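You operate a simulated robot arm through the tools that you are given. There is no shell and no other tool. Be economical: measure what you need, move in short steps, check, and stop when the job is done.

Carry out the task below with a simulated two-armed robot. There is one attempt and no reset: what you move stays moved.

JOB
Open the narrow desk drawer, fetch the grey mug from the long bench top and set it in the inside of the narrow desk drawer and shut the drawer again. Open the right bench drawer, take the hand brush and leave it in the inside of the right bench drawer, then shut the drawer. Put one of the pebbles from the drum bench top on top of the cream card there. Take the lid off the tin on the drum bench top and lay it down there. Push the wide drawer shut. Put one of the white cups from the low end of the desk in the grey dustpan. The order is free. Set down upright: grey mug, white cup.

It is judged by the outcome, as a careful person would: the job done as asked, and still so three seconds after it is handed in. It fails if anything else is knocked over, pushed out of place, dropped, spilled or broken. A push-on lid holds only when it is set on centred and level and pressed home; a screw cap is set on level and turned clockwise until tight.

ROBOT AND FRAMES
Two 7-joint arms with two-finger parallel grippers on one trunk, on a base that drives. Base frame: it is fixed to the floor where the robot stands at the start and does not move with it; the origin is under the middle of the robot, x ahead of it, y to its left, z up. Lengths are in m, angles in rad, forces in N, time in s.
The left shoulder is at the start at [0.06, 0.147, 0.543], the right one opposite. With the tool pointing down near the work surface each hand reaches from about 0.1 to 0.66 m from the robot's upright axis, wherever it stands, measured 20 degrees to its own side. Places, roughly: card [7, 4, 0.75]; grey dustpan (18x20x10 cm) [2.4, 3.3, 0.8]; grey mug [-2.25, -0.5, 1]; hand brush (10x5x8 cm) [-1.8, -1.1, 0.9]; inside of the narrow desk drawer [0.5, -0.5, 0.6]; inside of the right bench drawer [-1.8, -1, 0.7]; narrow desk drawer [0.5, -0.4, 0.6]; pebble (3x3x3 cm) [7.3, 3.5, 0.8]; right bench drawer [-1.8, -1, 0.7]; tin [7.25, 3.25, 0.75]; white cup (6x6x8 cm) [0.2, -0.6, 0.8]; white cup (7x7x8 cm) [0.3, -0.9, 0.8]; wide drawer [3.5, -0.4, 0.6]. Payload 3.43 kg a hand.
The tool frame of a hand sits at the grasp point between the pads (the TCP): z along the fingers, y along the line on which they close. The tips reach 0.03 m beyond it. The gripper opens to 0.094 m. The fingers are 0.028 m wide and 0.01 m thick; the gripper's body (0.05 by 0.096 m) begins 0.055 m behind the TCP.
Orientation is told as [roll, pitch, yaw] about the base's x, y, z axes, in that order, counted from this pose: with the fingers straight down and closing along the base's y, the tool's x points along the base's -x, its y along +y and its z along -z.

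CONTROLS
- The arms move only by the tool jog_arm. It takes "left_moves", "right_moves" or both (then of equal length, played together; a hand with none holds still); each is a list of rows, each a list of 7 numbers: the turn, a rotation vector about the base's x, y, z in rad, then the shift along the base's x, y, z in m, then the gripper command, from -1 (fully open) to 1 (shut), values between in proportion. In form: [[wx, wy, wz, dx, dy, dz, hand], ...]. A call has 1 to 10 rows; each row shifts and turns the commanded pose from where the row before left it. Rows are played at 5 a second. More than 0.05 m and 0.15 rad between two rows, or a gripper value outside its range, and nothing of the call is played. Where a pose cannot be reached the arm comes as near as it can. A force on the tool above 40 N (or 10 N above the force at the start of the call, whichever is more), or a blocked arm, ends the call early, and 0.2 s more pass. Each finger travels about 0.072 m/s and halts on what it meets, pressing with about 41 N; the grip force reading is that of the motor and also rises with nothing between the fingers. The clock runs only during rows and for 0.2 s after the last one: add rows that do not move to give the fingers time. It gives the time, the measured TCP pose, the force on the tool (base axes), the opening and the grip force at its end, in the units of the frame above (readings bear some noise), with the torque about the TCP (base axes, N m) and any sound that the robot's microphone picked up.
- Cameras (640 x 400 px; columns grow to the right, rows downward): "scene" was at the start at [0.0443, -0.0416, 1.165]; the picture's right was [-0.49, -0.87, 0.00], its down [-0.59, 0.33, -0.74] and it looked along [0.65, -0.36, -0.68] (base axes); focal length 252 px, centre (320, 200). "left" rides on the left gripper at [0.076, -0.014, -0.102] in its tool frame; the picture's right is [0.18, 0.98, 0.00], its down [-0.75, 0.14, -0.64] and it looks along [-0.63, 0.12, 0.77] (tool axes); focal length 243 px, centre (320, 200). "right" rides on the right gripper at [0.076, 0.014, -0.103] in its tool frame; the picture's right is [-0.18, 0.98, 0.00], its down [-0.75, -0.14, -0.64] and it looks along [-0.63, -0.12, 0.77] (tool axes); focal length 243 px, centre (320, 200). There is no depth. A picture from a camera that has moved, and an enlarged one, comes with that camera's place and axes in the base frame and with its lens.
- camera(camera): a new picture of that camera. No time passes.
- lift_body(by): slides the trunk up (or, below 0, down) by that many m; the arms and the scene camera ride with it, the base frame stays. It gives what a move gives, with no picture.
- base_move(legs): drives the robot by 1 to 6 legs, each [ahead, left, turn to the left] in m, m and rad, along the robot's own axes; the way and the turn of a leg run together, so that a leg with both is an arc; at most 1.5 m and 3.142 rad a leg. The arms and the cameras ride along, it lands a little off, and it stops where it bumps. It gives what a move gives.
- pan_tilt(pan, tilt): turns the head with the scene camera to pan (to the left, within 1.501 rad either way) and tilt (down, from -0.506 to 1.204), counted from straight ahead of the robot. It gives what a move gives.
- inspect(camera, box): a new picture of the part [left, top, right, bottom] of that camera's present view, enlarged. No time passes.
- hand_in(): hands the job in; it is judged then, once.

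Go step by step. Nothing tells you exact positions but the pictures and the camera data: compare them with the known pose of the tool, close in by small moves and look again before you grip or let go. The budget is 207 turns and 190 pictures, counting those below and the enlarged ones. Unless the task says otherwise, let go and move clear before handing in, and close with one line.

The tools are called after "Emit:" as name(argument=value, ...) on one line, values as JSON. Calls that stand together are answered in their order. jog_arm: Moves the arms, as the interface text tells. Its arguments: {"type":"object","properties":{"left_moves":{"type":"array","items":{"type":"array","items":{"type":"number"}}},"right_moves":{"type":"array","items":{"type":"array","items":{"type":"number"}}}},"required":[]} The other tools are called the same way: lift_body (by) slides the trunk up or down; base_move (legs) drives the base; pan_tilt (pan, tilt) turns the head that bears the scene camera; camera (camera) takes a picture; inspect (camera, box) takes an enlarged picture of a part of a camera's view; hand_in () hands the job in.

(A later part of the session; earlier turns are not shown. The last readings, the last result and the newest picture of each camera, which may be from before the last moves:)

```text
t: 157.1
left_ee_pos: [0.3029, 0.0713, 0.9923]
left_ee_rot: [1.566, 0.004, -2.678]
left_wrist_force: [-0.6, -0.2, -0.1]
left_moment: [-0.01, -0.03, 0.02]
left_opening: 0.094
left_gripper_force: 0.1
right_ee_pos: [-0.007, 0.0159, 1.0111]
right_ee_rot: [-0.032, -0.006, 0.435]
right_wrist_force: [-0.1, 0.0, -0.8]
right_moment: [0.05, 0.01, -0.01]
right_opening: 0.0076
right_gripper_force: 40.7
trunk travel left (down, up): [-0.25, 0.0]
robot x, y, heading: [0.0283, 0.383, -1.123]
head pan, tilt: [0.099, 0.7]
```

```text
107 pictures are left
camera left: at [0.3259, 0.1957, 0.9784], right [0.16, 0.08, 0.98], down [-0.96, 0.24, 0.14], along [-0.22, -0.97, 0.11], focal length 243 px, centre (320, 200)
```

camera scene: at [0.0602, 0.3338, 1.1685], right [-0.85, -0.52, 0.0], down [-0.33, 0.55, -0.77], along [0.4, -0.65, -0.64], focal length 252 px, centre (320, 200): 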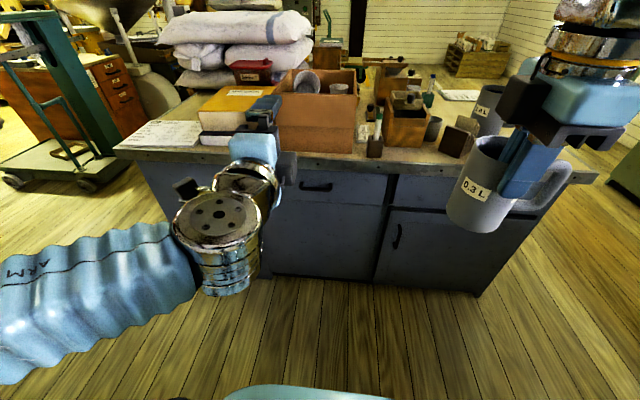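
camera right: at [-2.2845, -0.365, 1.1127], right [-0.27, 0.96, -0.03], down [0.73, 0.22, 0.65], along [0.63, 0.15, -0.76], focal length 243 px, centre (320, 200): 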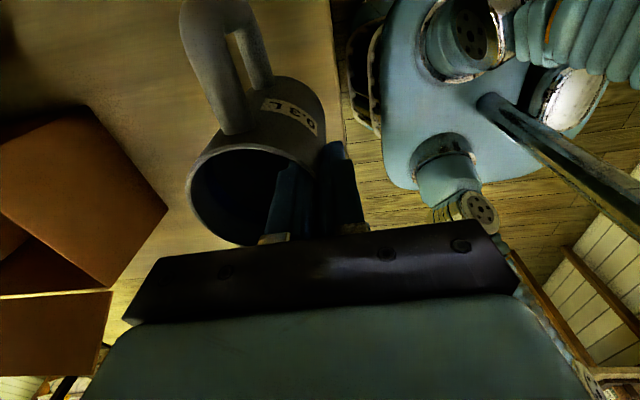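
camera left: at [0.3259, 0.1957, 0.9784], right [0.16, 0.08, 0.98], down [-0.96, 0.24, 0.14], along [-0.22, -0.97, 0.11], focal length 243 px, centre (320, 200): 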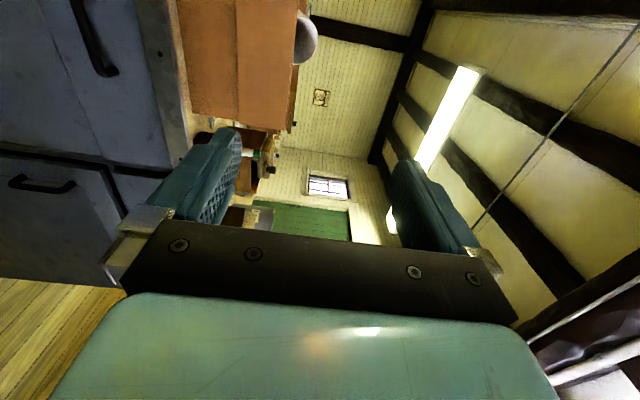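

The handle is at about (0.44,-0.267,0.637). I bring the left hand down to a pre-grasp ~13 cm in front of it.

Emit:
jog_arm(left_moves=[[0, 0, -0.007, 0.009, -0.024, -0.039, -1], [0, 0, 0, 0.009, -0.024, -0.039, -1], [0, 0, 0, 0.009, -0.024, -0.039, -1], [0, 0, 0, 0.009, -0.024, -0.039, -1], [0, 0, 0, 0.009, -0.025, -0.039, -1], [0, 0, 0, 0.009, -0.025, -0.039, -1], [0, 0, 0, 0.009, -0.025, -0.039, -1], [0, 0, 0, 0.009, -0.025, -0.039, -1], [0, 0, 0, 0.008, -0.025, -0.04, -1], [0, 0, 0, 0, 0, 0, -1]])

Emit:
camera(camera="left")

Emit:
camera(camera="scene")

```text
t: 159.3
left_ee_pos: [0.3813, -0.1511, 0.6372]
left_ee_rot: [1.567, 0.003, -2.684]
left_wrist_force: [-0.1, -0.5, 0.2]
left_moment: [-0.03, 0.03, 0.0]
left_opening: 0.0943
left_gripper_force: 0.0
right_ee_pos: [-0.007, 0.0143, 1.011]
right_ee_rot: [-0.034, -0.003, 0.436]
right_wrist_force: [0.2, 1.3, -1.8]
right_moment: [0.04, -0.01, 0.04]
right_opening: 0.0076
right_gripper_force: 40.9
trunk travel left (down, up): [-0.25, 0.0]
robot x, y, heading: [0.0299, 0.38, -1.129]
head pan, tilt: [0.099, 0.7]
```

```text
106 pictures are left
camera left: at [0.4064, -0.0258, 0.6247], right [0.16, 0.08, 0.98], down [-0.96, 0.24, 0.14], along [-0.23, -0.97, 0.11], focal length 243 px, centre (320, 200)
```

left: 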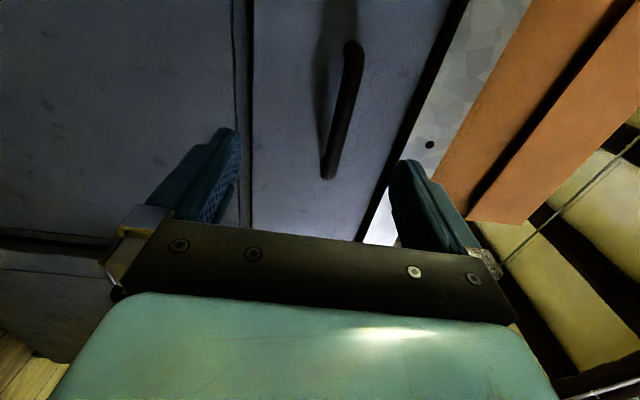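

```text
105 pictures are left
camera scene: at [0.0602, 0.3335, 1.1684], right [-0.85, -0.52, 0.0], down [-0.33, 0.55, -0.76], along [0.4, -0.65, -0.64], focal length 252 px, centre (320, 200)
```

scene: 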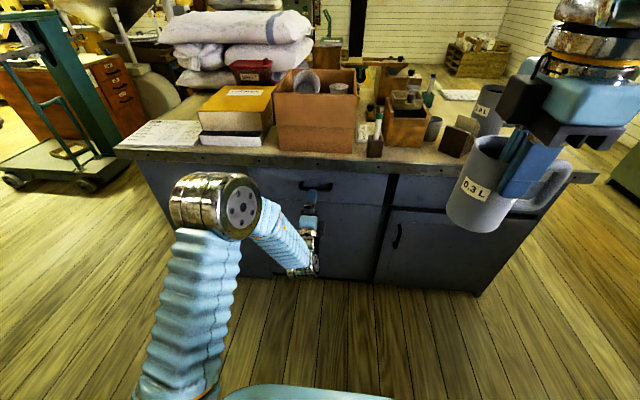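

The bar triangulates to (0.432,-0.249,0.654): 11 cm ahead, 1.7 cm higher. I raise, advance and grip.

Emit:
jog_arm(left_moves=[[0, 0, 0, 0, 0, 0.017, -0.3], [0, 0, 0, 0.0147, -0.03, 0, -0.3], [0, 0, 0, 0.0147, -0.03, 0, -0.3], [0, 0, 0, 0.0138, -0.028, 0, -0.3], [0, 0, 0, 0, 0, 0, 1], [0, 0, 0, 0, 0, 0, 1], [0, 0, 0, 0, 0, 0, 1]])

Emit:
camera(camera="left")

```text
t: 160.3
left_ee_pos: [0.4211, -0.2279, 0.6543]
left_ee_rot: [1.566, 0.003, -2.685]
left_wrist_force: [-5.8, 14.0, 2.5]
left_moment: [-0.55, -0.22, -0.17]
left_opening: 0.0624
left_gripper_force: 0.9
right_ee_pos: [-0.0082, 0.0162, 1.0114]
right_ee_rot: [-0.034, -0.005, 0.434]
right_wrist_force: [0.2, 0.4, -1.6]
right_moment: [0.07, -0.04, -0.03]
right_opening: 0.0072
right_gripper_force: 41.1
trunk travel left (down, up): [-0.25, 0.0]
robot x, y, heading: [0.0252, 0.3771, -1.119]
head pan, tilt: [0.099, 0.7]
stopped in row 4 (left hand): the force on the tool passed its limit at 124 N (the readings are from after the stop); the commanded pose is now the measured one
```

```text
104 pictures are left
camera left: at [0.4452, -0.1021, 0.6413], right [0.16, 0.07, 0.98], down [-0.96, 0.24, 0.14], along [-0.23, -0.97, 0.11], focal length 243 px, centre (320, 200)
```

left: 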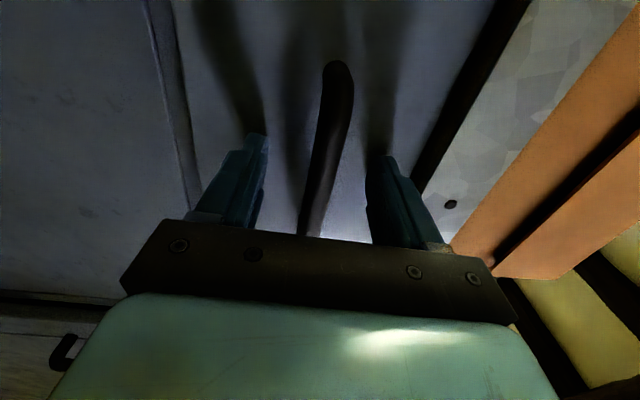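

The tips touched the drawer front; the bar is between the fingers. I back off 6 mm and close.

Emit:
jog_arm(left_moves=[[0, 0, 0, -0.0026, 0.0054, 0, -0.3], [0, 0, 0, 0, 0, 0, 1], [0, 0, 0, 0, 0, 0, 1], [0, 0, 0, 0, 0, 0, 1], [0, 0, 0, 0, 0, 0, 1]])

```text
t: 161.5
left_ee_pos: [0.4198, -0.2236, 0.6538]
left_ee_rot: [1.565, 0.003, -2.684]
left_wrist_force: [1.7, 0.4, 4.0]
left_moment: [-0.19, 0.24, 0.0]
left_opening: 0.0185
left_gripper_force: 45.1
right_ee_pos: [-0.0075, 0.0159, 1.012]
right_ee_rot: [-0.033, -0.007, 0.435]
right_wrist_force: [-0.5, 0.1, -0.7]
right_moment: [0.04, 0.0, 0.02]
right_opening: 0.0076
right_gripper_force: 40.8
trunk travel left (down, up): [-0.25, 0.0]
robot x, y, heading: [0.0279, 0.3791, -1.124]
head pan, tilt: [0.099, 0.7]
```

Gripped. I pull the drawer open 0.2 m.

Emit:
jog_arm(left_moves=[[0, 0, 0, -0.0132, 0.027, 0, 1], [0, 0, 0, -0.0132, 0.027, 0, 1], [0, 0, 0, -0.0132, 0.027, 0, 1], [0, 0, 0, -0.0132, 0.027, 0, 1], [0, 0, 0, -0.0132, 0.027, 0, 1], [0, 0, 0, -0.0132, 0.027, 0, 1], [0, 0, 0, -0.0119, 0.0242, 0, 1], [0, 0, 0, 0, 0, 0, 1]])

Emit:
camera(camera="scene")

Emit:
camera(camera="right")

```text
t: 163.3
left_ee_pos: [0.3293, -0.0361, 0.6538]
left_ee_rot: [1.561, 0.005, -2.682]
left_wrist_force: [10.6, 6.2, 1.9]
left_moment: [-0.09, 0.23, 0.45]
left_opening: 0.0184
left_gripper_force: 44.2
right_ee_pos: [-0.0073, 0.0163, 1.0124]
right_ee_rot: [-0.034, -0.005, 0.434]
right_wrist_force: [-0.4, 0.0, -1.5]
right_moment: [0.08, 0.01, 0.03]
right_opening: 0.0076
right_gripper_force: 41.1
trunk travel left (down, up): [-0.25, 0.0]
robot x, y, heading: [0.0266, 0.3787, -1.122]
head pan, tilt: [0.099, 0.7]
```

```text
103 pictures are left
camera scene: at [0.0609, 0.3344, 1.1683], right [-0.85, -0.52, 0.0], down [-0.34, 0.55, -0.76], along [0.4, -0.65, -0.64], focal length 252 px, centre (320, 200)
```

scene: 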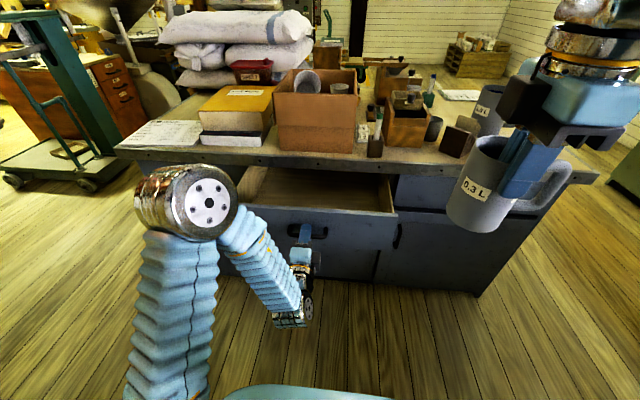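

```text
102 pictures are left
camera right: at [-0.0835, 0.0002, 1.1124], right [-0.25, 0.97, -0.03], down [0.73, 0.21, 0.65], along [0.64, 0.14, -0.76], focal length 243 px, centre (320, 200)
```

right: 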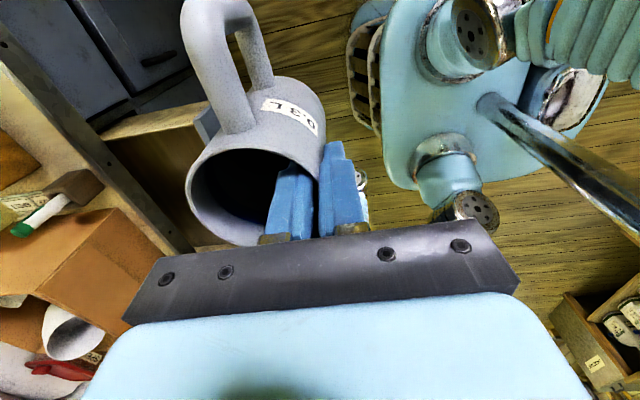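

The drawer is open ~0.2 m and empty. I release the handle, stow the left hand up-left, then move a bit closer for placing the mug.

Emit:
jog_arm(left_moves=[[0, 0, 0, 0, 0, 0, -1], [0, 0, 0, 0, 0, 0, -1], [0, 0, 0, -0.013, 0.027, 0, -1], [0, 0, 0, -0.009, 0.02, 0.04, -1], [0, 0, 0, -0.004, 0.02, 0.045, -1], [0, 0, 0, 0.015, 0.02, 0.04, -1], [0, 0, 0, 0.027, 0.013, 0.04, -1], [0, 0, 0, 0.027, 0.013, 0.04, -1], [0, 0, 0, 0.027, 0.013, 0.04, -1], [0, 0, 0, 0.027, 0.013, 0.04, -1]])

```text
t: 164.4
left_ee_pos: [0.3014, -0.0248, 0.6951]
left_ee_rot: [1.524, 0.011, -2.687]
left_wrist_force: [-1.2, 0.9, -10.2]
left_moment: [0.15, 0.22, -0.12]
left_opening: 0.0939
left_gripper_force: 0.2
left hand out of reach, approached as far as the arm can: row 3, 4, 5
right_ee_pos: [-0.0078, 0.0161, 1.0108]
right_ee_rot: [-0.035, -0.005, 0.434]
right_wrist_force: [0.0, -0.8, -0.6]
right_moment: [0.05, 0.0, 0.04]
right_opening: 0.0073
right_gripper_force: 40.9
trunk travel left (down, up): [-0.25, 0.0]
robot x, y, heading: [0.0304, 0.3787, -1.13]
head pan, tilt: [0.099, 0.7]
stopped in row 5 (left hand): the force on the tool passed its limit at 72 N (the readings are from after the stop); the commanded pose is now the measured one
```

The hand couldn't retract further and the lower finger caught the bar when rising. I lower it back to bar height, and will back off with the base instead.

Emit:
jog_arm(left_moves=[[0.02, 0.01, 0, 0, 0, -0.02, -1], [0.02, 0.01, 0, 0, 0, -0.02, -1], [0, 0, 0, 0, 0, 0, -1]])

Emit:
camera(camera="left")

```text
t: 165.2
left_ee_pos: [0.3011, -0.027, 0.6562]
left_ee_rot: [1.488, 0.007, -2.687]
left_wrist_force: [0.4, -0.4, -0.7]
left_moment: [-0.01, -0.02, 0.0]
left_opening: 0.0939
left_gripper_force: 0.0
left hand out of reach, approached as far as the arm can: row 1
right_ee_pos: [-0.0071, 0.0155, 1.0111]
right_ee_rot: [-0.033, -0.006, 0.435]
right_wrist_force: [0.1, 0.2, -1.5]
right_moment: [0.04, -0.01, 0.04]
right_opening: 0.0074
right_gripper_force: 40.3
trunk travel left (down, up): [-0.25, 0.0]
robot x, y, heading: [0.0287, 0.3797, -1.124]
head pan, tilt: [0.099, 0.7]
```

```text
101 pictures are left
camera left: at [0.324, 0.0986, 0.6518], right [0.19, 0.0, 0.98], down [-0.95, 0.23, 0.19], along [-0.23, -0.97, 0.05], focal length 243 px, centre (320, 200)
```

left: 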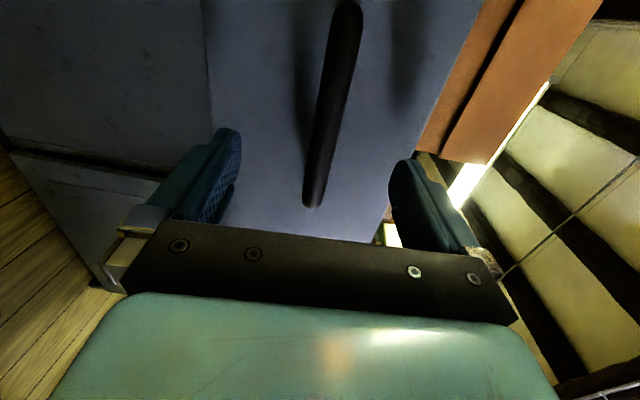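

Free. I back the base 12 cm, then raise the left hand.

Emit:
base_move(legs=[[-0.12, 0, 0]])

Emit:
jog_arm(left_moves=[[-0.037, -0.018, 0, 0, 0, 0.04, -1], [-0.037, -0.018, 0, 0, 0, 0.045, -1], [0, 0, 0, 0.009, 0.004, 0.045, -1], [0, 0, 0, 0.018, 0.009, 0.045, -1], [0, 0, 0, 0.018, 0.009, 0.045, -1], [0, 0, 0, 0.018, 0.009, 0.045, -1], [0, 0, 0, 0.018, 0.009, 0.045, -1], [0, 0, 0, 0.018, 0.009, 0.02, -1]])

Emit:
camera(camera="scene")

```text
t: 166.4
left_ee_pos: [0.2483, 0.0793, 0.6564]
left_ee_rot: [1.485, 0.008, -2.684]
left_wrist_force: [-0.5, -0.1, -0.4]
left_moment: [0.04, 0.0, 0.01]
left_opening: 0.0935
left_gripper_force: 0.1
right_ee_pos: [-0.0573, 0.1232, 1.011]
right_ee_rot: [-0.033, -0.007, 0.437]
right_wrist_force: [-0.3, 0.3, -1.4]
right_moment: [0.07, -0.02, -0.02]
right_opening: 0.0076
right_gripper_force: 41.0
trunk travel left (down, up): [-0.25, 0.0]
robot x, y, heading: [-0.0251, 0.486, -1.126]
head pan, tilt: [0.099, 0.7]
```

```text
t: 168.2
left_ee_pos: [0.3471, 0.1299, 0.986]
left_ee_rot: [1.567, 0.009, -2.683]
left_wrist_force: [0.3, 0.7, 0.6]
left_moment: [-0.02, 0.03, 0.02]
left_opening: 0.0942
left_gripper_force: 0.0
right_ee_pos: [-0.059, 0.1237, 1.0098]
right_ee_rot: [-0.033, -0.007, 0.436]
right_wrist_force: [-0.2, 0.8, -1.9]
right_moment: [0.03, 0.0, -0.03]
right_opening: 0.0073
right_gripper_force: 40.8
trunk travel left (down, up): [-0.25, 0.0]
robot x, y, heading: [-0.0247, 0.4907, -1.126]
head pan, tilt: [0.099, 0.7]
```

```text
100 pictures are left
camera scene: at [0.0087, 0.4414, 1.1684], right [-0.85, -0.52, 0.0], down [-0.34, 0.55, -0.76], along [0.4, -0.65, -0.64], focal length 252 px, centre (320, 200)
```

scene: 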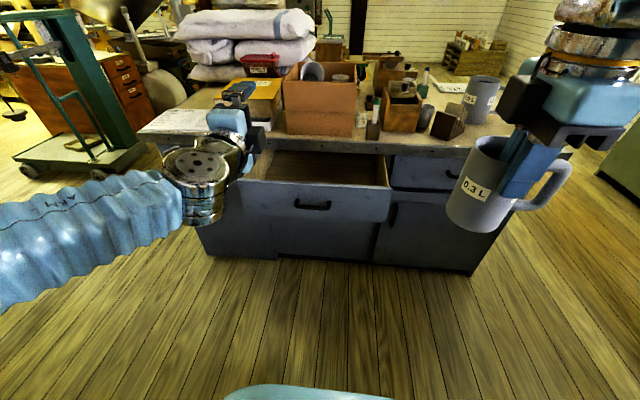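

The drawer is open, its inside spans u≈0.06–0.49 m. I drive 0.2 m forward and 0.1 m left so the mug reaches in comfortably.

Emit:
base_move(legs=[[0.2, 0.1, 0.012]])

Emit:
pan_tilt(pan=-0.1, tilt=0.85)

Emit:
camera(camera="scene")

```text
t: 169.9
left_ee_pos: [0.5259, -0.0056, 0.9874]
left_ee_rot: [1.569, 0.01, -2.675]
left_wrist_force: [-0.4, 0.1, 0.4]
left_moment: [-0.01, 0.01, 0.0]
left_opening: 0.0939
left_gripper_force: 0.1
right_ee_pos: [0.1217, -0.0155, 1.0109]
right_ee_rot: [-0.034, -0.007, 0.446]
right_wrist_force: [-0.3, 0.1, -2.1]
right_moment: [0.05, -0.03, 0.0]
right_opening: 0.0075
right_gripper_force: 41.1
trunk travel left (down, up): [-0.25, 0.0]
robot x, y, heading: [0.155, 0.3478, -1.115]
head pan, tilt: [0.099, 0.7]
```

```text
t: 170.7
left_ee_pos: [0.5261, -0.0061, 0.9873]
left_ee_rot: [1.567, 0.008, -2.676]
left_wrist_force: [-0.2, 0.2, 0.0]
left_moment: [-0.02, -0.01, -0.04]
left_opening: 0.094
left_gripper_force: 0.1
right_ee_pos: [0.1208, -0.0171, 1.0117]
right_ee_rot: [-0.034, -0.007, 0.446]
right_wrist_force: [0.0, -0.2, -0.8]
right_moment: [0.08, -0.04, 0.0]
right_opening: 0.0077
right_gripper_force: 40.9
trunk travel left (down, up): [-0.25, 0.0]
robot x, y, heading: [0.1503, 0.3455, -1.113]
head pan, tilt: [-0.099, 0.85]
```

```text
99 pictures are left
camera scene: at [0.1679, 0.3011, 1.1562], right [-0.94, -0.35, 0.0], down [-0.26, 0.7, -0.66], along [0.23, -0.62, -0.75], focal length 252 px, centre (320, 200)
```

scene: 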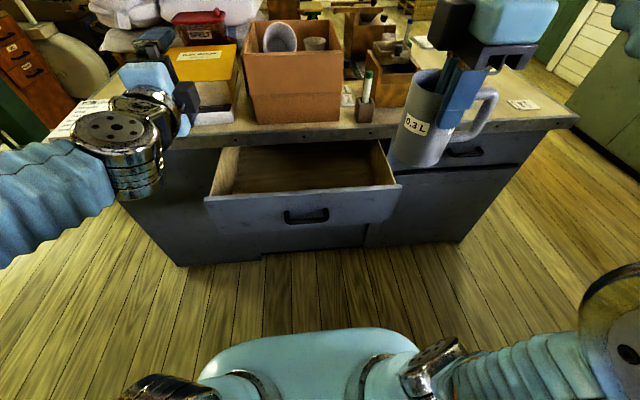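

I bring the mug over the drawer, levelling the hand.

Emit:
jog_arm(right_moves=[[0.015, 0.008, 0, 0.027, 0.0132, -0.01, 1], [0.015, 0.007, 0, 0.027, 0.0132, -0.02, 1], [0, 0, 0, 0.027, 0.0132, -0.03, 1], [0, 0, 0, 0.027, 0.0132, -0.03, 1], [0, 0, 0, 0.0132, -0.0269, -0.01, 1], [0, 0, 0, 0.0132, -0.0269, -0.01, 1], [0, 0, 0, 0.0132, -0.0269, 0, 1], [0, 0, 0, 0.0132, -0.0269, 0, 1], [0, 0, 0, 0, 0, 0, 1]])

Emit:
camera(camera="scene")

Emit:
camera(camera="right")

```text
t: 172.7
left_ee_pos: [0.5268, -0.0048, 0.987]
left_ee_rot: [1.568, 0.008, -2.676]
left_wrist_force: [0.5, -0.8, 1.0]
left_moment: [-0.02, 0.01, -0.01]
left_opening: 0.0941
left_gripper_force: 0.0
right_ee_pos: [0.2845, -0.0713, 0.8996]
right_ee_rot: [0.0, -0.005, 0.445]
right_wrist_force: [0.5, 0.8, -1.7]
right_moment: [0.04, 0.0, 0.0]
right_opening: 0.0075
right_gripper_force: 41.2
trunk travel left (down, up): [-0.25, 0.0]
robot x, y, heading: [0.1498, 0.346, -1.11]
head pan, tilt: [-0.099, 0.85]
```

```text
98 pictures are left
camera scene: at [0.168, 0.301, 1.1562], right [-0.94, -0.35, 0.0], down [-0.26, 0.7, -0.66], along [0.23, -0.62, -0.75], focal length 252 px, centre (320, 200)
```

scene: 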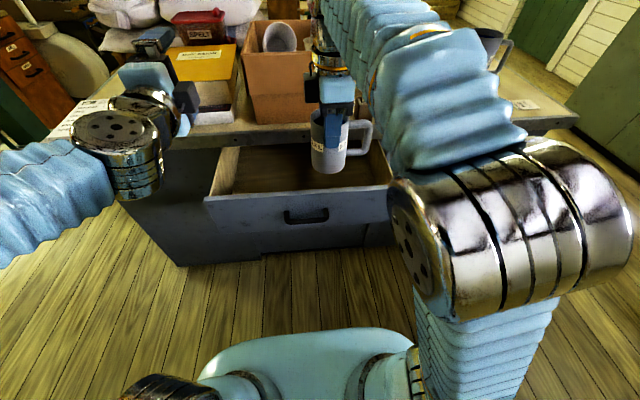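

```text
97 pictures are left
camera right: at [0.2084, -0.0914, 1.0018], right [-0.26, 0.97, 0.0], down [0.74, 0.2, 0.65], along [0.62, 0.17, -0.76], focal length 243 px, centre (320, 200)
```

right: 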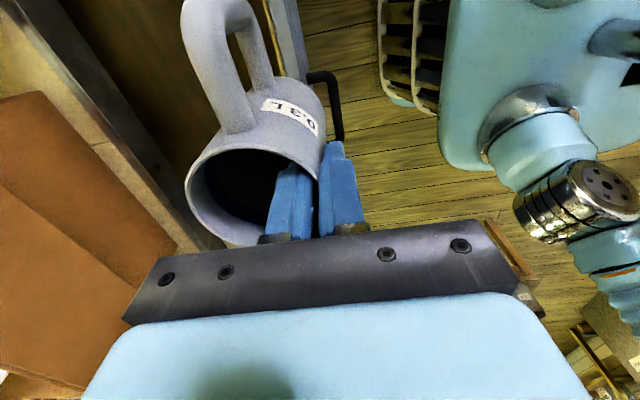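

Emit:
jog_arm(right_moves=[[0, 0, 0, 0.0126, -0.0256, -0.01, 1], [0, 0, 0, 0.0126, -0.0256, -0.01, 1], [0, 0, 0, 0.0126, -0.0256, -0.01, 1], [0, 0, 0, 0.0126, -0.0256, 0, 1], [0, 0, 0, 0, 0, 0, 1]])

Emit:
inspect(camera="scene", box=[180, 90, 420, 240])

Emit:
camera(camera="right")

```text
t: 173.8
left_ee_pos: [0.5279, -0.006, 0.987]
left_ee_rot: [1.57, 0.008, -2.675]
left_wrist_force: [0.7, -0.2, 0.0]
left_moment: [0.0, 0.0, -0.04]
left_opening: 0.0939
left_gripper_force: 0.1
right_ee_pos: [0.334, -0.1764, 0.8706]
right_ee_rot: [0.002, -0.005, 0.446]
right_wrist_force: [0.0, 0.2, -0.7]
right_moment: [0.06, 0.01, -0.01]
right_opening: 0.0076
right_gripper_force: 40.9
trunk travel left (down, up): [-0.25, 0.0]
robot x, y, heading: [0.153, 0.3524, -1.118]
head pan, tilt: [-0.099, 0.85]
```

```text
2.67 times, centred on (300, 165) of scene
camera zoom: at [0.168, 0.3009, 1.1562], right [-0.94, -0.35, 0.0], down [-0.26, 0.7, -0.66], along [0.23, -0.62, -0.75], focal length 671 px, centre (373, 293)
```

zoom: 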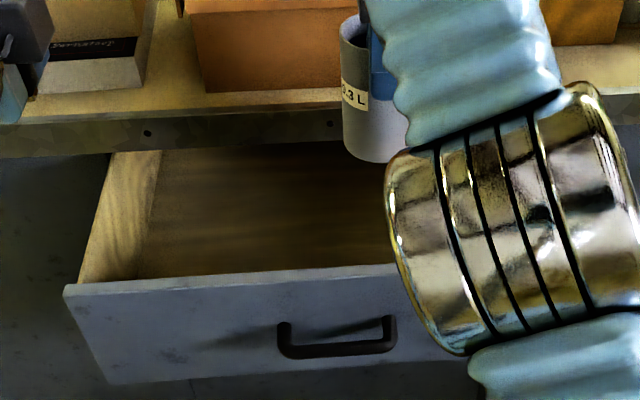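

```text
95 pictures are left
camera right: at [0.258, -0.1944, 0.9727], right [-0.26, 0.97, 0.0], down [0.74, 0.19, 0.65], along [0.62, 0.17, -0.76], focal length 243 px, centre (320, 200)
```

right: 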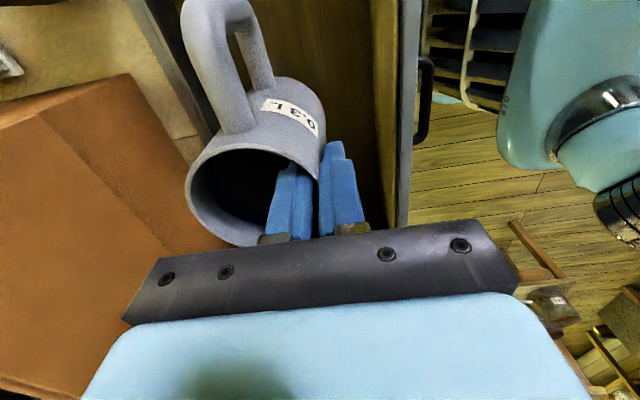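

Clearances: desk edge 2 cm beyond the mug, drawer front 5 cm behind. I shift 8 mm toward me and lower.

Emit:
jog_arm(right_moves=[[0, 0, 0, -0.0035, 0.0072, -0.02, 1], [0, 0, 0, 0, 0, -0.03, 1], [0, 0, 0, 0, 0, -0.03, 1], [0, 0, 0, 0, 0, -0.03, 1], [0, 0, 0, 0, 0, -0.03, 1], [0, 0, 0, 0, 0, 0, 1]])

Emit:
camera(camera="right")

Emit:
camera(camera="scene")

```text
t: 175.2
left_ee_pos: [0.5265, -0.0061, 0.9861]
left_ee_rot: [1.566, 0.009, -2.675]
left_wrist_force: [0.6, -0.2, -0.6]
left_moment: [0.02, 0.02, -0.01]
left_opening: 0.0939
left_gripper_force: 0.1
right_ee_pos: [0.3284, -0.167, 0.7302]
right_ee_rot: [0.0, -0.005, 0.445]
right_wrist_force: [0.3, -0.4, -1.9]
right_moment: [0.05, 0.0, 0.0]
right_opening: 0.0075
right_gripper_force: 40.6
trunk travel left (down, up): [-0.25, 0.0]
robot x, y, heading: [0.1539, 0.3495, -1.114]
head pan, tilt: [-0.099, 0.85]
```

```text
94 pictures are left
camera right: at [0.2536, -0.1868, 0.8328], right [-0.26, 0.97, 0.0], down [0.74, 0.19, 0.65], along [0.62, 0.17, -0.76], focal length 243 px, centre (320, 200)
```

right: 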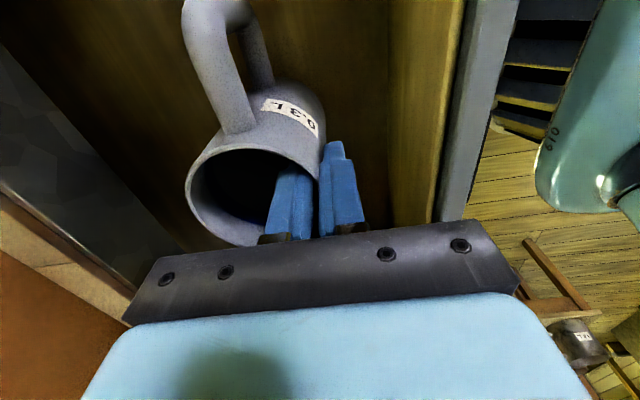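

```text
93 pictures are left
camera scene: at [0.1679, 0.301, 1.1562], right [-0.94, -0.35, 0.0], down [-0.26, 0.7, -0.66], along [0.23, -0.62, -0.75], focal length 252 px, centre (320, 200)
```

scene: 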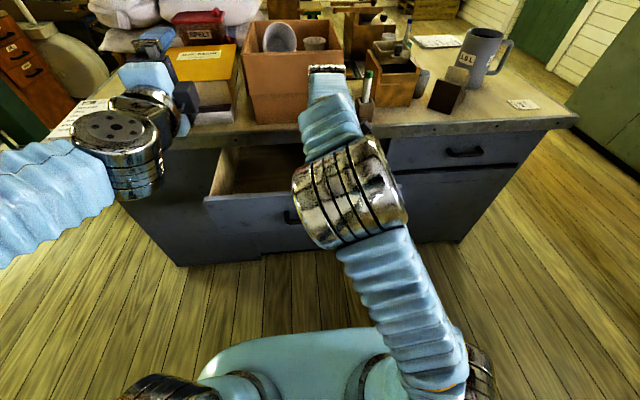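

Emit:
jog_arm(right_moves=[[0, 0, 0, 0, 0, -0.015, 1], [0, 0, 0, 0, 0, -0.006, 1], [0, 0, 0, 0, 0, 0, 1]])

Emit:
jog_arm(right_moves=[[0, 0, 0, 0, 0, -0.006, 1], [0, 0, 0, 0, 0, 0, 1]])

Emit:
jog_arm(right_moves=[[0, 0, 0, 0, 0, -0.005, 1], [0, 0, 0, 0, 0, 0, 1]])

Emit:
jog_arm(right_moves=[[0, 0, 0, 0, 0, -0.005, 1], [0, 0, 0, 0, 0, 0, 1]])

```text
t: 176.1
left_ee_pos: [0.5261, -0.0042, 0.9861]
left_ee_rot: [1.567, 0.011, -2.675]
left_wrist_force: [0.8, 0.4, -0.4]
left_moment: [-0.01, -0.04, -0.02]
left_opening: 0.094
left_gripper_force: 0.0
right_ee_pos: [0.3285, -0.167, 0.7102]
right_ee_rot: [0.002, -0.005, 0.444]
right_wrist_force: [-0.1, 0.0, -1.7]
right_moment: [0.07, 0.01, -0.04]
right_opening: 0.0073
right_gripper_force: 41.0
trunk travel left (down, up): [-0.25, 0.0]
robot x, y, heading: [0.1531, 0.352, -1.115]
head pan, tilt: [-0.099, 0.85]
```

```text
t: 176.7
left_ee_pos: [0.5269, -0.0063, 0.9863]
left_ee_rot: [1.568, 0.009, -2.675]
left_wrist_force: [-0.3, 0.2, -0.3]
left_moment: [-0.01, 0.01, -0.01]
left_opening: 0.0941
left_gripper_force: 0.1
right_ee_pos: [0.3284, -0.1687, 0.7038]
right_ee_rot: [0.0, -0.005, 0.445]
right_wrist_force: [0.6, 0.1, -1.4]
right_moment: [0.08, 0.0, 0.02]
right_opening: 0.0077
right_gripper_force: 41.2
trunk travel left (down, up): [-0.25, 0.0]
robot x, y, heading: [0.1534, 0.351, -1.113]
head pan, tilt: [-0.099, 0.85]
```

```text
t: 177.2
left_ee_pos: [0.526, -0.0049, 0.9871]
left_ee_rot: [1.567, 0.009, -2.674]
left_wrist_force: [-0.4, -0.4, -0.1]
left_moment: [-0.01, -0.02, 0.01]
left_opening: 0.0941
left_gripper_force: 0.2
right_ee_pos: [0.3287, -0.1671, 0.6982]
right_ee_rot: [0.001, -0.005, 0.446]
right_wrist_force: [-0.2, 0.3, -1.4]
right_moment: [0.05, -0.01, 0.01]
right_opening: 0.0075
right_gripper_force: 41.0
trunk travel left (down, up): [-0.25, 0.0]
robot x, y, heading: [0.1539, 0.3524, -1.116]
head pan, tilt: [-0.099, 0.85]
```

```text
t: 177.8
left_ee_pos: [0.5275, -0.0058, 0.9867]
left_ee_rot: [1.569, 0.01, -2.676]
left_wrist_force: [0.8, 0.6, 0.9]
left_moment: [-0.03, 0.01, 0.0]
left_opening: 0.0941
left_gripper_force: 0.0
right_ee_pos: [0.3282, -0.1667, 0.6934]
right_ee_rot: [0.001, -0.004, 0.445]
right_wrist_force: [-0.1, 0.0, -2.5]
right_moment: [0.07, -0.01, 0.01]
right_opening: 0.0074
right_gripper_force: 40.9
trunk travel left (down, up): [-0.25, 0.0]
robot x, y, heading: [0.1546, 0.3483, -1.112]
head pan, tilt: [-0.099, 0.85]
```

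Emit:
jog_arm(right_moves=[[0, 0, 0, 0, 0, -0.005, 1], [0, 0, 0, 0, 0, 0, 1]])

Emit:
jog_arm(right_moves=[[0, 0, 0, 0, 0, -0.005, 1], [0, 0, 0, 0, 0, 0, 1]])

Emit:
jog_arm(right_moves=[[0, 0, 0, 0, 0, -0.005, 1], [0, 0, 0, 0, 0, 0, 1]])

Emit:
camera(camera="right")

```text
t: 178.4
left_ee_pos: [0.527, -0.0054, 0.9868]
left_ee_rot: [1.569, 0.009, -2.676]
left_wrist_force: [0.4, 0.1, -0.6]
left_moment: [0.0, 0.02, 0.02]
left_opening: 0.094
left_gripper_force: 0.0
right_ee_pos: [0.3289, -0.1663, 0.6904]
right_ee_rot: [-0.002, -0.003, 0.444]
right_wrist_force: [-0.2, 0.2, 5.6]
right_moment: [-0.35, -0.05, -0.01]
right_opening: 0.0073
right_gripper_force: 40.6
trunk travel left (down, up): [-0.25, 0.0]
robot x, y, heading: [0.1544, 0.3472, -1.114]
head pan, tilt: [-0.099, 0.85]
```

```text
t: 179.0
left_ee_pos: [0.5258, -0.0046, 0.9873]
left_ee_rot: [1.568, 0.009, -2.676]
left_wrist_force: [-0.2, 0.0, -0.7]
left_moment: [0.0, -0.02, 0.03]
left_opening: 0.0943
left_gripper_force: 0.1
right_ee_pos: [0.3301, -0.1686, 0.6899]
right_ee_rot: [-0.011, -0.01, 0.445]
right_wrist_force: [-1.2, -1.6, 21.9]
right_moment: [-0.11, 0.06, -0.04]
right_opening: 0.0077
right_gripper_force: 40.9
trunk travel left (down, up): [-0.25, 0.0]
robot x, y, heading: [0.1588, 0.3504, -1.111]
head pan, tilt: [-0.099, 0.85]
stopped in row 2 (right hand): the force on the tool passed its limit at 45 N (the readings are from after the stop); the commanded pose is now the measured one
```

```text
t: 179.3
left_ee_pos: [0.5249, -0.0044, 0.9865]
left_ee_rot: [1.567, 0.01, -2.677]
left_wrist_force: [-0.2, 1.6, -0.7]
left_moment: [-0.04, 0.01, 0.0]
left_opening: 0.094
left_gripper_force: 0.1
right_ee_pos: [0.3308, -0.1694, 0.69]
right_ee_rot: [-0.021, -0.008, 0.447]
right_wrist_force: [0.2, -1.3, 19.2]
right_moment: [-0.13, 0.06, 0.02]
right_opening: 0.0075
right_gripper_force: 41.1
trunk travel left (down, up): [-0.25, 0.0]
robot x, y, heading: [0.152, 0.3488, -1.112]
head pan, tilt: [-0.099, 0.85]
stopped in row 1 (right hand): the force on the tool passed its limit at 46 N (the readings are from after the stop); the commanded pose is now the measured one
```

```text
92 pictures are left
camera right: at [0.2536, -0.1873, 0.7915], right [-0.26, 0.97, -0.02], down [0.73, 0.21, 0.65], along [0.63, 0.15, -0.76], focal length 243 px, centre (320, 200)
```

right: 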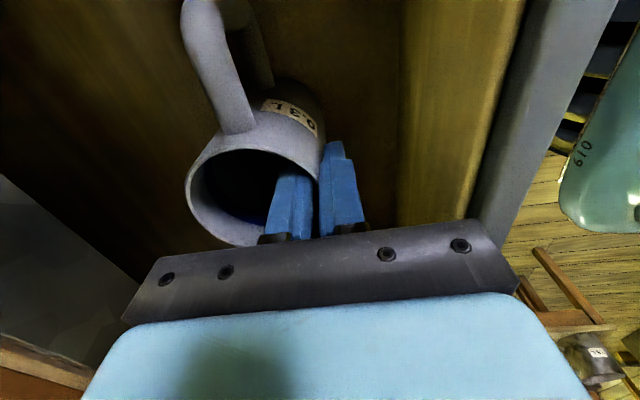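

The mug stands on the drawer floor. I open moderately and rise.

Emit:
jog_arm(right_moves=[[0, 0, 0, 0, 0, 0.003, 0.5], [0, 0, 0, 0, 0, 0, 0.2], [0, 0, 0, 0, 0, 0, 0.0], [0, 0, 0, 0, 0, 0, 0.0], [0, 0, 0, 0, 0, 0.02, 0.0], [0, 0, 0, 0, 0, 0.03, 0.0], [0, 0, 0, 0, 0, 0.04, 0.0], [0, 0, 0, 0, 0, 0.04, 0.0], [0, 0, 0, 0, 0, 0.04, 0.0], [0, 0, 0, 0, 0, 0, 0]])

Emit:
camera(camera="right")

```text
t: 181.5
left_ee_pos: [0.5259, -0.0057, 0.9863]
left_ee_rot: [1.567, 0.007, -2.675]
left_wrist_force: [-1.4, -0.3, -0.2]
left_moment: [0.05, 0.0, 0.0]
left_opening: 0.0941
left_gripper_force: 0.1
right_ee_pos: [0.3315, -0.1683, 0.8607]
right_ee_rot: [-0.014, -0.007, 0.446]
right_wrist_force: [0.7, 0.1, -0.7]
right_moment: [0.03, 0.01, 0.0]
right_opening: 0.047
right_gripper_force: 0.1
trunk travel left (down, up): [-0.25, 0.0]
robot x, y, heading: [0.1503, 0.3486, -1.113]
head pan, tilt: [-0.099, 0.85]
```

```text
91 pictures are left
camera right: at [0.2544, -0.1865, 0.9623], right [-0.26, 0.97, -0.01], down [0.73, 0.2, 0.65], along [0.63, 0.16, -0.76], focal length 243 px, centre (320, 200)
```

right: 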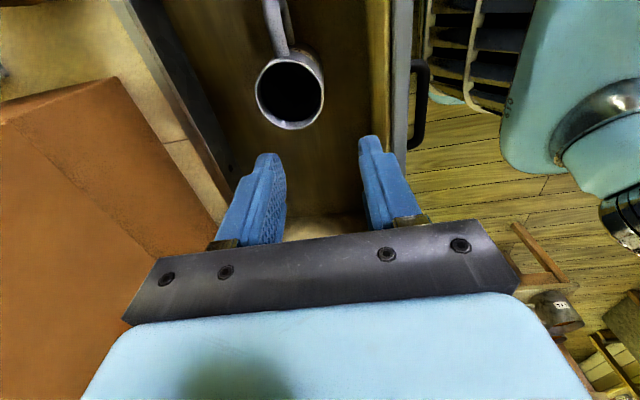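

The mug stands upright in the drawer. I retract the right hand and back the base off 0.2 m.

Emit:
jog_arm(right_moves=[[0, 0, 0, 0, 0, 0.04, 0.0], [0, 0, 0, -0.01, 0.02, 0.03, 0], [0, 0, 0, -0.0132, 0.027, 0.02, 0], [0, 0, 0, -0.0132, 0.027, 0.01, 0], [0, 0, 0, -0.022, 0.02, 0.01, 0], [0, 0, 0, -0.03, 0.01, 0, 0], [0, 0, 0, -0.035, 0, 0, 0], [0, 0, 0, -0.035, 0, 0, 0]])

Emit:
base_move(legs=[[-0.22, -0.05, 0]])

Emit:
camera(camera="scene")

```text
t: 183.3
left_ee_pos: [0.5265, -0.0041, 0.9864]
left_ee_rot: [1.568, 0.008, -2.676]
left_wrist_force: [0.0, 0.1, 0.1]
left_moment: [0.0, -0.01, -0.03]
left_opening: 0.094
left_gripper_force: 0.0
right_ee_pos: [0.1705, -0.0628, 0.9729]
right_ee_rot: [-0.014, -0.006, 0.446]
right_wrist_force: [0.3, 0.8, -0.1]
right_moment: [-0.01, 0.01, 0.0]
right_opening: 0.047
right_gripper_force: 0.2
trunk travel left (down, up): [-0.25, 0.0]
robot x, y, heading: [0.1536, 0.3481, -1.113]
head pan, tilt: [-0.099, 0.85]
```

```text
t: 185.0
left_ee_pos: [0.3828, 0.1687, 0.9852]
left_ee_rot: [1.567, 0.007, -2.678]
left_wrist_force: [0.4, -0.5, 0.0]
left_moment: [0.03, -0.03, -0.02]
left_opening: 0.0943
left_gripper_force: 0.0
right_ee_pos: [0.0267, 0.1126, 0.9733]
right_ee_rot: [-0.014, -0.007, 0.441]
right_wrist_force: [0.2, 0.4, 0.6]
right_moment: [0.01, -0.01, 0.03]
right_opening: 0.0474
right_gripper_force: 0.1
trunk travel left (down, up): [-0.25, 0.0]
robot x, y, heading: [0.0096, 0.5248, -1.122]
head pan, tilt: [-0.099, 0.85]
```

```text
90 pictures are left
camera scene: at [0.0259, 0.4771, 1.1562], right [-0.94, -0.35, 0.0], down [-0.26, 0.71, -0.66], along [0.23, -0.62, -0.75], focal length 252 px, centre (320, 200)
```

scene: 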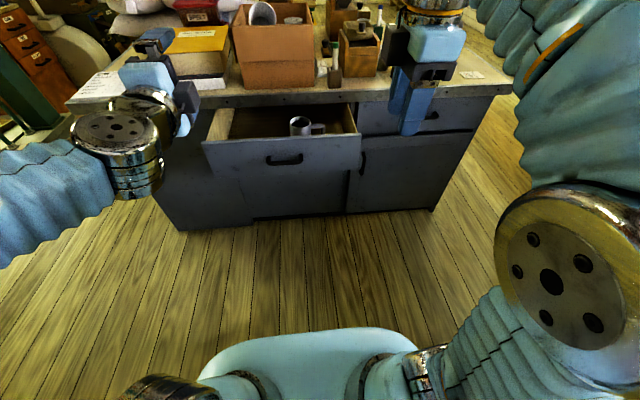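

Emit:
jog_arm(left_moves=[[0, 0, -0.007, -0.0122, -0.0144, -0.0414, -0.3], [0, 0, 0, -0.0122, -0.0144, -0.0414, -0.3], [0, 0, 0, -0.0122, -0.0144, -0.0414, -0.3], [0, 0, 0, -0.0122, -0.0144, -0.0414, -0.3], [0, 0, 0, -0.0122, -0.0144, -0.0414, -0.3], [0, 0, 0, -0.0122, -0.0144, -0.0414, -0.3], [0, 0, 0, -0.0122, -0.0144, -0.0414, -0.3], [0, 0, 0, -0.0122, -0.0144, -0.0414, -0.3], [0, 0, 0, 0, 0, 0, -0.3]])

Emit:
camera(camera="left")

```text
t: 187.0
left_ee_pos: [0.2869, 0.0537, 0.6538]
left_ee_rot: [1.568, 0.01, -2.685]
left_wrist_force: [0.6, -0.3, -0.2]
left_moment: [0.01, -0.01, 0.0]
left_opening: 0.061
left_gripper_force: 0.1
right_ee_pos: [0.0265, 0.1139, 0.9732]
right_ee_rot: [-0.014, -0.009, 0.441]
right_wrist_force: [-0.9, 0.0, -0.1]
right_moment: [0.0, -0.03, -0.03]
right_opening: 0.0471
right_gripper_force: 0.1
trunk travel left (down, up): [-0.25, 0.0]
robot x, y, heading: [0.0102, 0.5241, -1.124]
head pan, tilt: [-0.099, 0.85]
```

```text
89 pictures are left
camera left: at [0.3107, 0.1803, 0.6412], right [0.16, 0.07, 0.98], down [-0.96, 0.24, 0.14], along [-0.23, -0.97, 0.11], focal length 243 px, centre (320, 200)
```

left: 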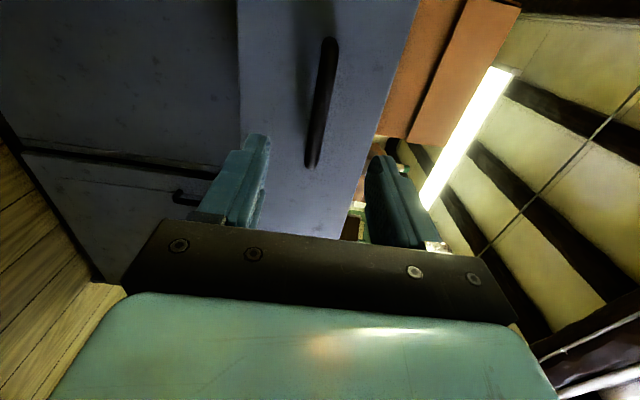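

Emit:
jog_arm(left_moves=[[0, 0, 0, 0.0141, -0.0287, 0, -0.3], [0, 0, 0, 0.0141, -0.0287, 0, -0.3], [0, 0, 0, 0.0141, -0.0287, 0, -0.3], [0, 0, 0, 0.001, -0.003, 0, -0.3], [0, 0, 0, 0, 0, 0, 1], [0, 0, 0, 0, 0, 0, 1], [0, 0, 0, 0, 0, 0, 1]])

```text
t: 188.6
left_ee_pos: [0.3287, -0.0347, 0.654]
left_ee_rot: [1.564, 0.009, -2.686]
left_wrist_force: [-0.2, 0.0, -7.5]
left_moment: [-0.29, 0.6, -0.11]
left_opening: 0.018
left_gripper_force: 44.7
right_ee_pos: [0.0269, 0.1118, 0.9742]
right_ee_rot: [-0.015, -0.009, 0.443]
right_wrist_force: [-0.8, -1.2, -0.1]
right_moment: [-0.01, 0.0, 0.01]
right_opening: 0.047
right_gripper_force: 0.1
trunk travel left (down, up): [-0.25, 0.0]
robot x, y, heading: [0.0087, 0.5266, -1.12]
head pan, tilt: [-0.099, 0.85]
```

The bar is gripped again. I push the drawer shut smoothly.

Emit:
jog_arm(left_moves=[[0, 0, 0, 0.0085, -0.0175, 0, 1], [0, 0, 0, 0.0095, -0.0197, 0, 1], [0, 0, 0, 0.0098, -0.0203, 0, 1], [0, 0, 0, 0.0098, -0.0203, 0, 1], [0, 0, 0, 0.0098, -0.0203, 0, 1], [0, 0, 0, 0.0098, -0.0203, 0, 1], [0, 0, 0, 0.0098, -0.0203, 0, 1], [0, 0, 0, 0.0098, -0.0203, 0, 1], [0, 0, 0, 0.0075, -0.0155, 0, 1], [0, 0, 0, 0.0075, -0.0155, 0, 1]])

Emit:
camera(camera="scene")

```text
t: 191.0
left_ee_pos: [0.4196, -0.2222, 0.6538]
left_ee_rot: [1.564, 0.008, -2.688]
left_wrist_force: [-3.4, 15.0, 3.4]
left_moment: [-0.24, 0.52, -0.34]
left_opening: 0.0181
left_gripper_force: 45.4
right_ee_pos: [0.0263, 0.1132, 0.9751]
right_ee_rot: [-0.015, -0.007, 0.441]
right_wrist_force: [-0.4, -0.6, 0.0]
right_moment: [-0.05, 0.03, -0.02]
right_opening: 0.047
right_gripper_force: 0.1
trunk travel left (down, up): [-0.25, 0.0]
robot x, y, heading: [0.0124, 0.5259, -1.114]
head pan, tilt: [-0.099, 0.85]
stopped in row 10 (left hand): the force on the tool passed its limit at 49 N (the readings are from after the stop); the commanded pose is now the measured one
```

```text
88 pictures are left
camera scene: at [0.0253, 0.479, 1.1566], right [-0.94, -0.35, 0.0], down [-0.26, 0.7, -0.66], along [0.23, -0.62, -0.75], focal length 252 px, centre (320, 200)
```

scene: 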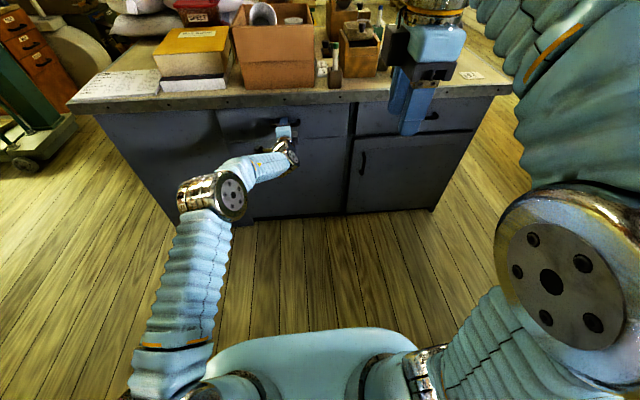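

The drawer is shut with the mug inside. I release, retract and stow the left hand, then look for the white cups on the desk.

Emit:
jog_arm(left_moves=[[0, 0, 0, 0, 0, 0, -1], [0, 0, 0, 0, 0, 0, -1], [0, 0, 0, -0.0132, 0.027, 0, -1], [0, 0, 0, -0.0132, 0.027, 0, -1], [0, 0, 0, -0.0132, 0.027, 0, -1], [0, 0, 0, -0.0132, 0.027, 0.03, -1], [0, 0, 0, -0.01, 0.02, 0.04, -1], [0, 0, 0, -0.01, 0.02, 0.04, -1], [0, 0, 0, 0, 0.01, 0.045, -1], [0, 0, 0, 0, 0.01, 0.045, -1]], right_moves=[[0, 0, 0, 0, 0, 0, -1], [0, 0, 0, 0, 0, 0, -1], [0, 0, 0, -0.02, -0.01, 0, -1], [0, 0, 0, -0.02, -0.01, 0, -1], [0, 0, 0, -0.02, -0.01, 0, -1], [0, 0, 0, -0.02, -0.01, 0, -1], [0, 0, 0, 0, 0, 0, -1], [0, 0, 0, 0, 0, 0, -1], [0, 0, 0, 0, 0, 0, -1], [0, 0, 0, 0, 0, 0, -1]])

Emit:
pan_tilt(pan=-0.05, tilt=0.55)

Emit:
camera(camera="scene")

Emit:
inspect(camera="scene", box=[220, 80, 460, 230])

```text
t: 193.2
left_ee_pos: [0.3469, -0.0574, 0.8534]
left_ee_rot: [1.561, 0.009, -2.688]
left_wrist_force: [0.9, 0.4, 0.1]
left_moment: [-0.01, 0.0, 0.0]
left_opening: 0.094
left_gripper_force: 0.2
right_ee_pos: [-0.0525, 0.0717, 0.9732]
right_ee_rot: [-0.015, -0.009, 0.44]
right_wrist_force: [0.1, -0.3, 0.0]
right_moment: [0.0, 0.04, -0.01]
right_opening: 0.0942
right_gripper_force: 0.1
trunk travel left (down, up): [-0.25, 0.0]
robot x, y, heading: [0.0119, 0.5251, -1.121]
head pan, tilt: [-0.099, 0.85]
```

```text
t: 194.0
left_ee_pos: [0.348, -0.0567, 0.853]
left_ee_rot: [1.562, 0.008, -2.689]
left_wrist_force: [-0.8, 0.3, 0.2]
left_moment: [0.01, -0.02, 0.02]
left_opening: 0.0938
left_gripper_force: 0.1
right_ee_pos: [-0.0534, 0.0709, 0.9735]
right_ee_rot: [-0.015, -0.009, 0.441]
right_wrist_force: [0.0, 0.6, 0.1]
right_moment: [0.02, -0.01, 0.02]
right_opening: 0.0937
right_gripper_force: 0.1
trunk travel left (down, up): [-0.25, 0.0]
robot x, y, heading: [0.0091, 0.5258, -1.124]
head pan, tilt: [-0.051, 0.55]
```

```text
87 pictures are left
camera scene: at [0.0337, 0.4684, 1.1815], right [-0.92, -0.39, 0.0], down [-0.2, 0.48, -0.85], along [0.33, -0.78, -0.52], focal length 252 px, centre (320, 200)
```

scene: 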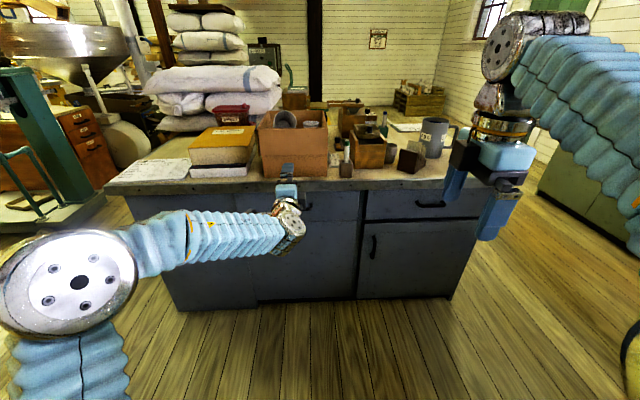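

```text
2.67 times, centred on (340, 155) of scene
camera zoom: at [0.0337, 0.4684, 1.1815], right [-0.92, -0.39, 0.0], down [-0.2, 0.48, -0.85], along [0.33, -0.78, -0.52], focal length 671 px, centre (267, 320)
```

zoom: 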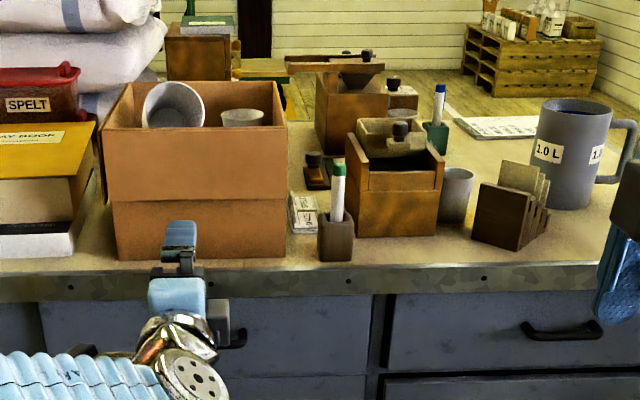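

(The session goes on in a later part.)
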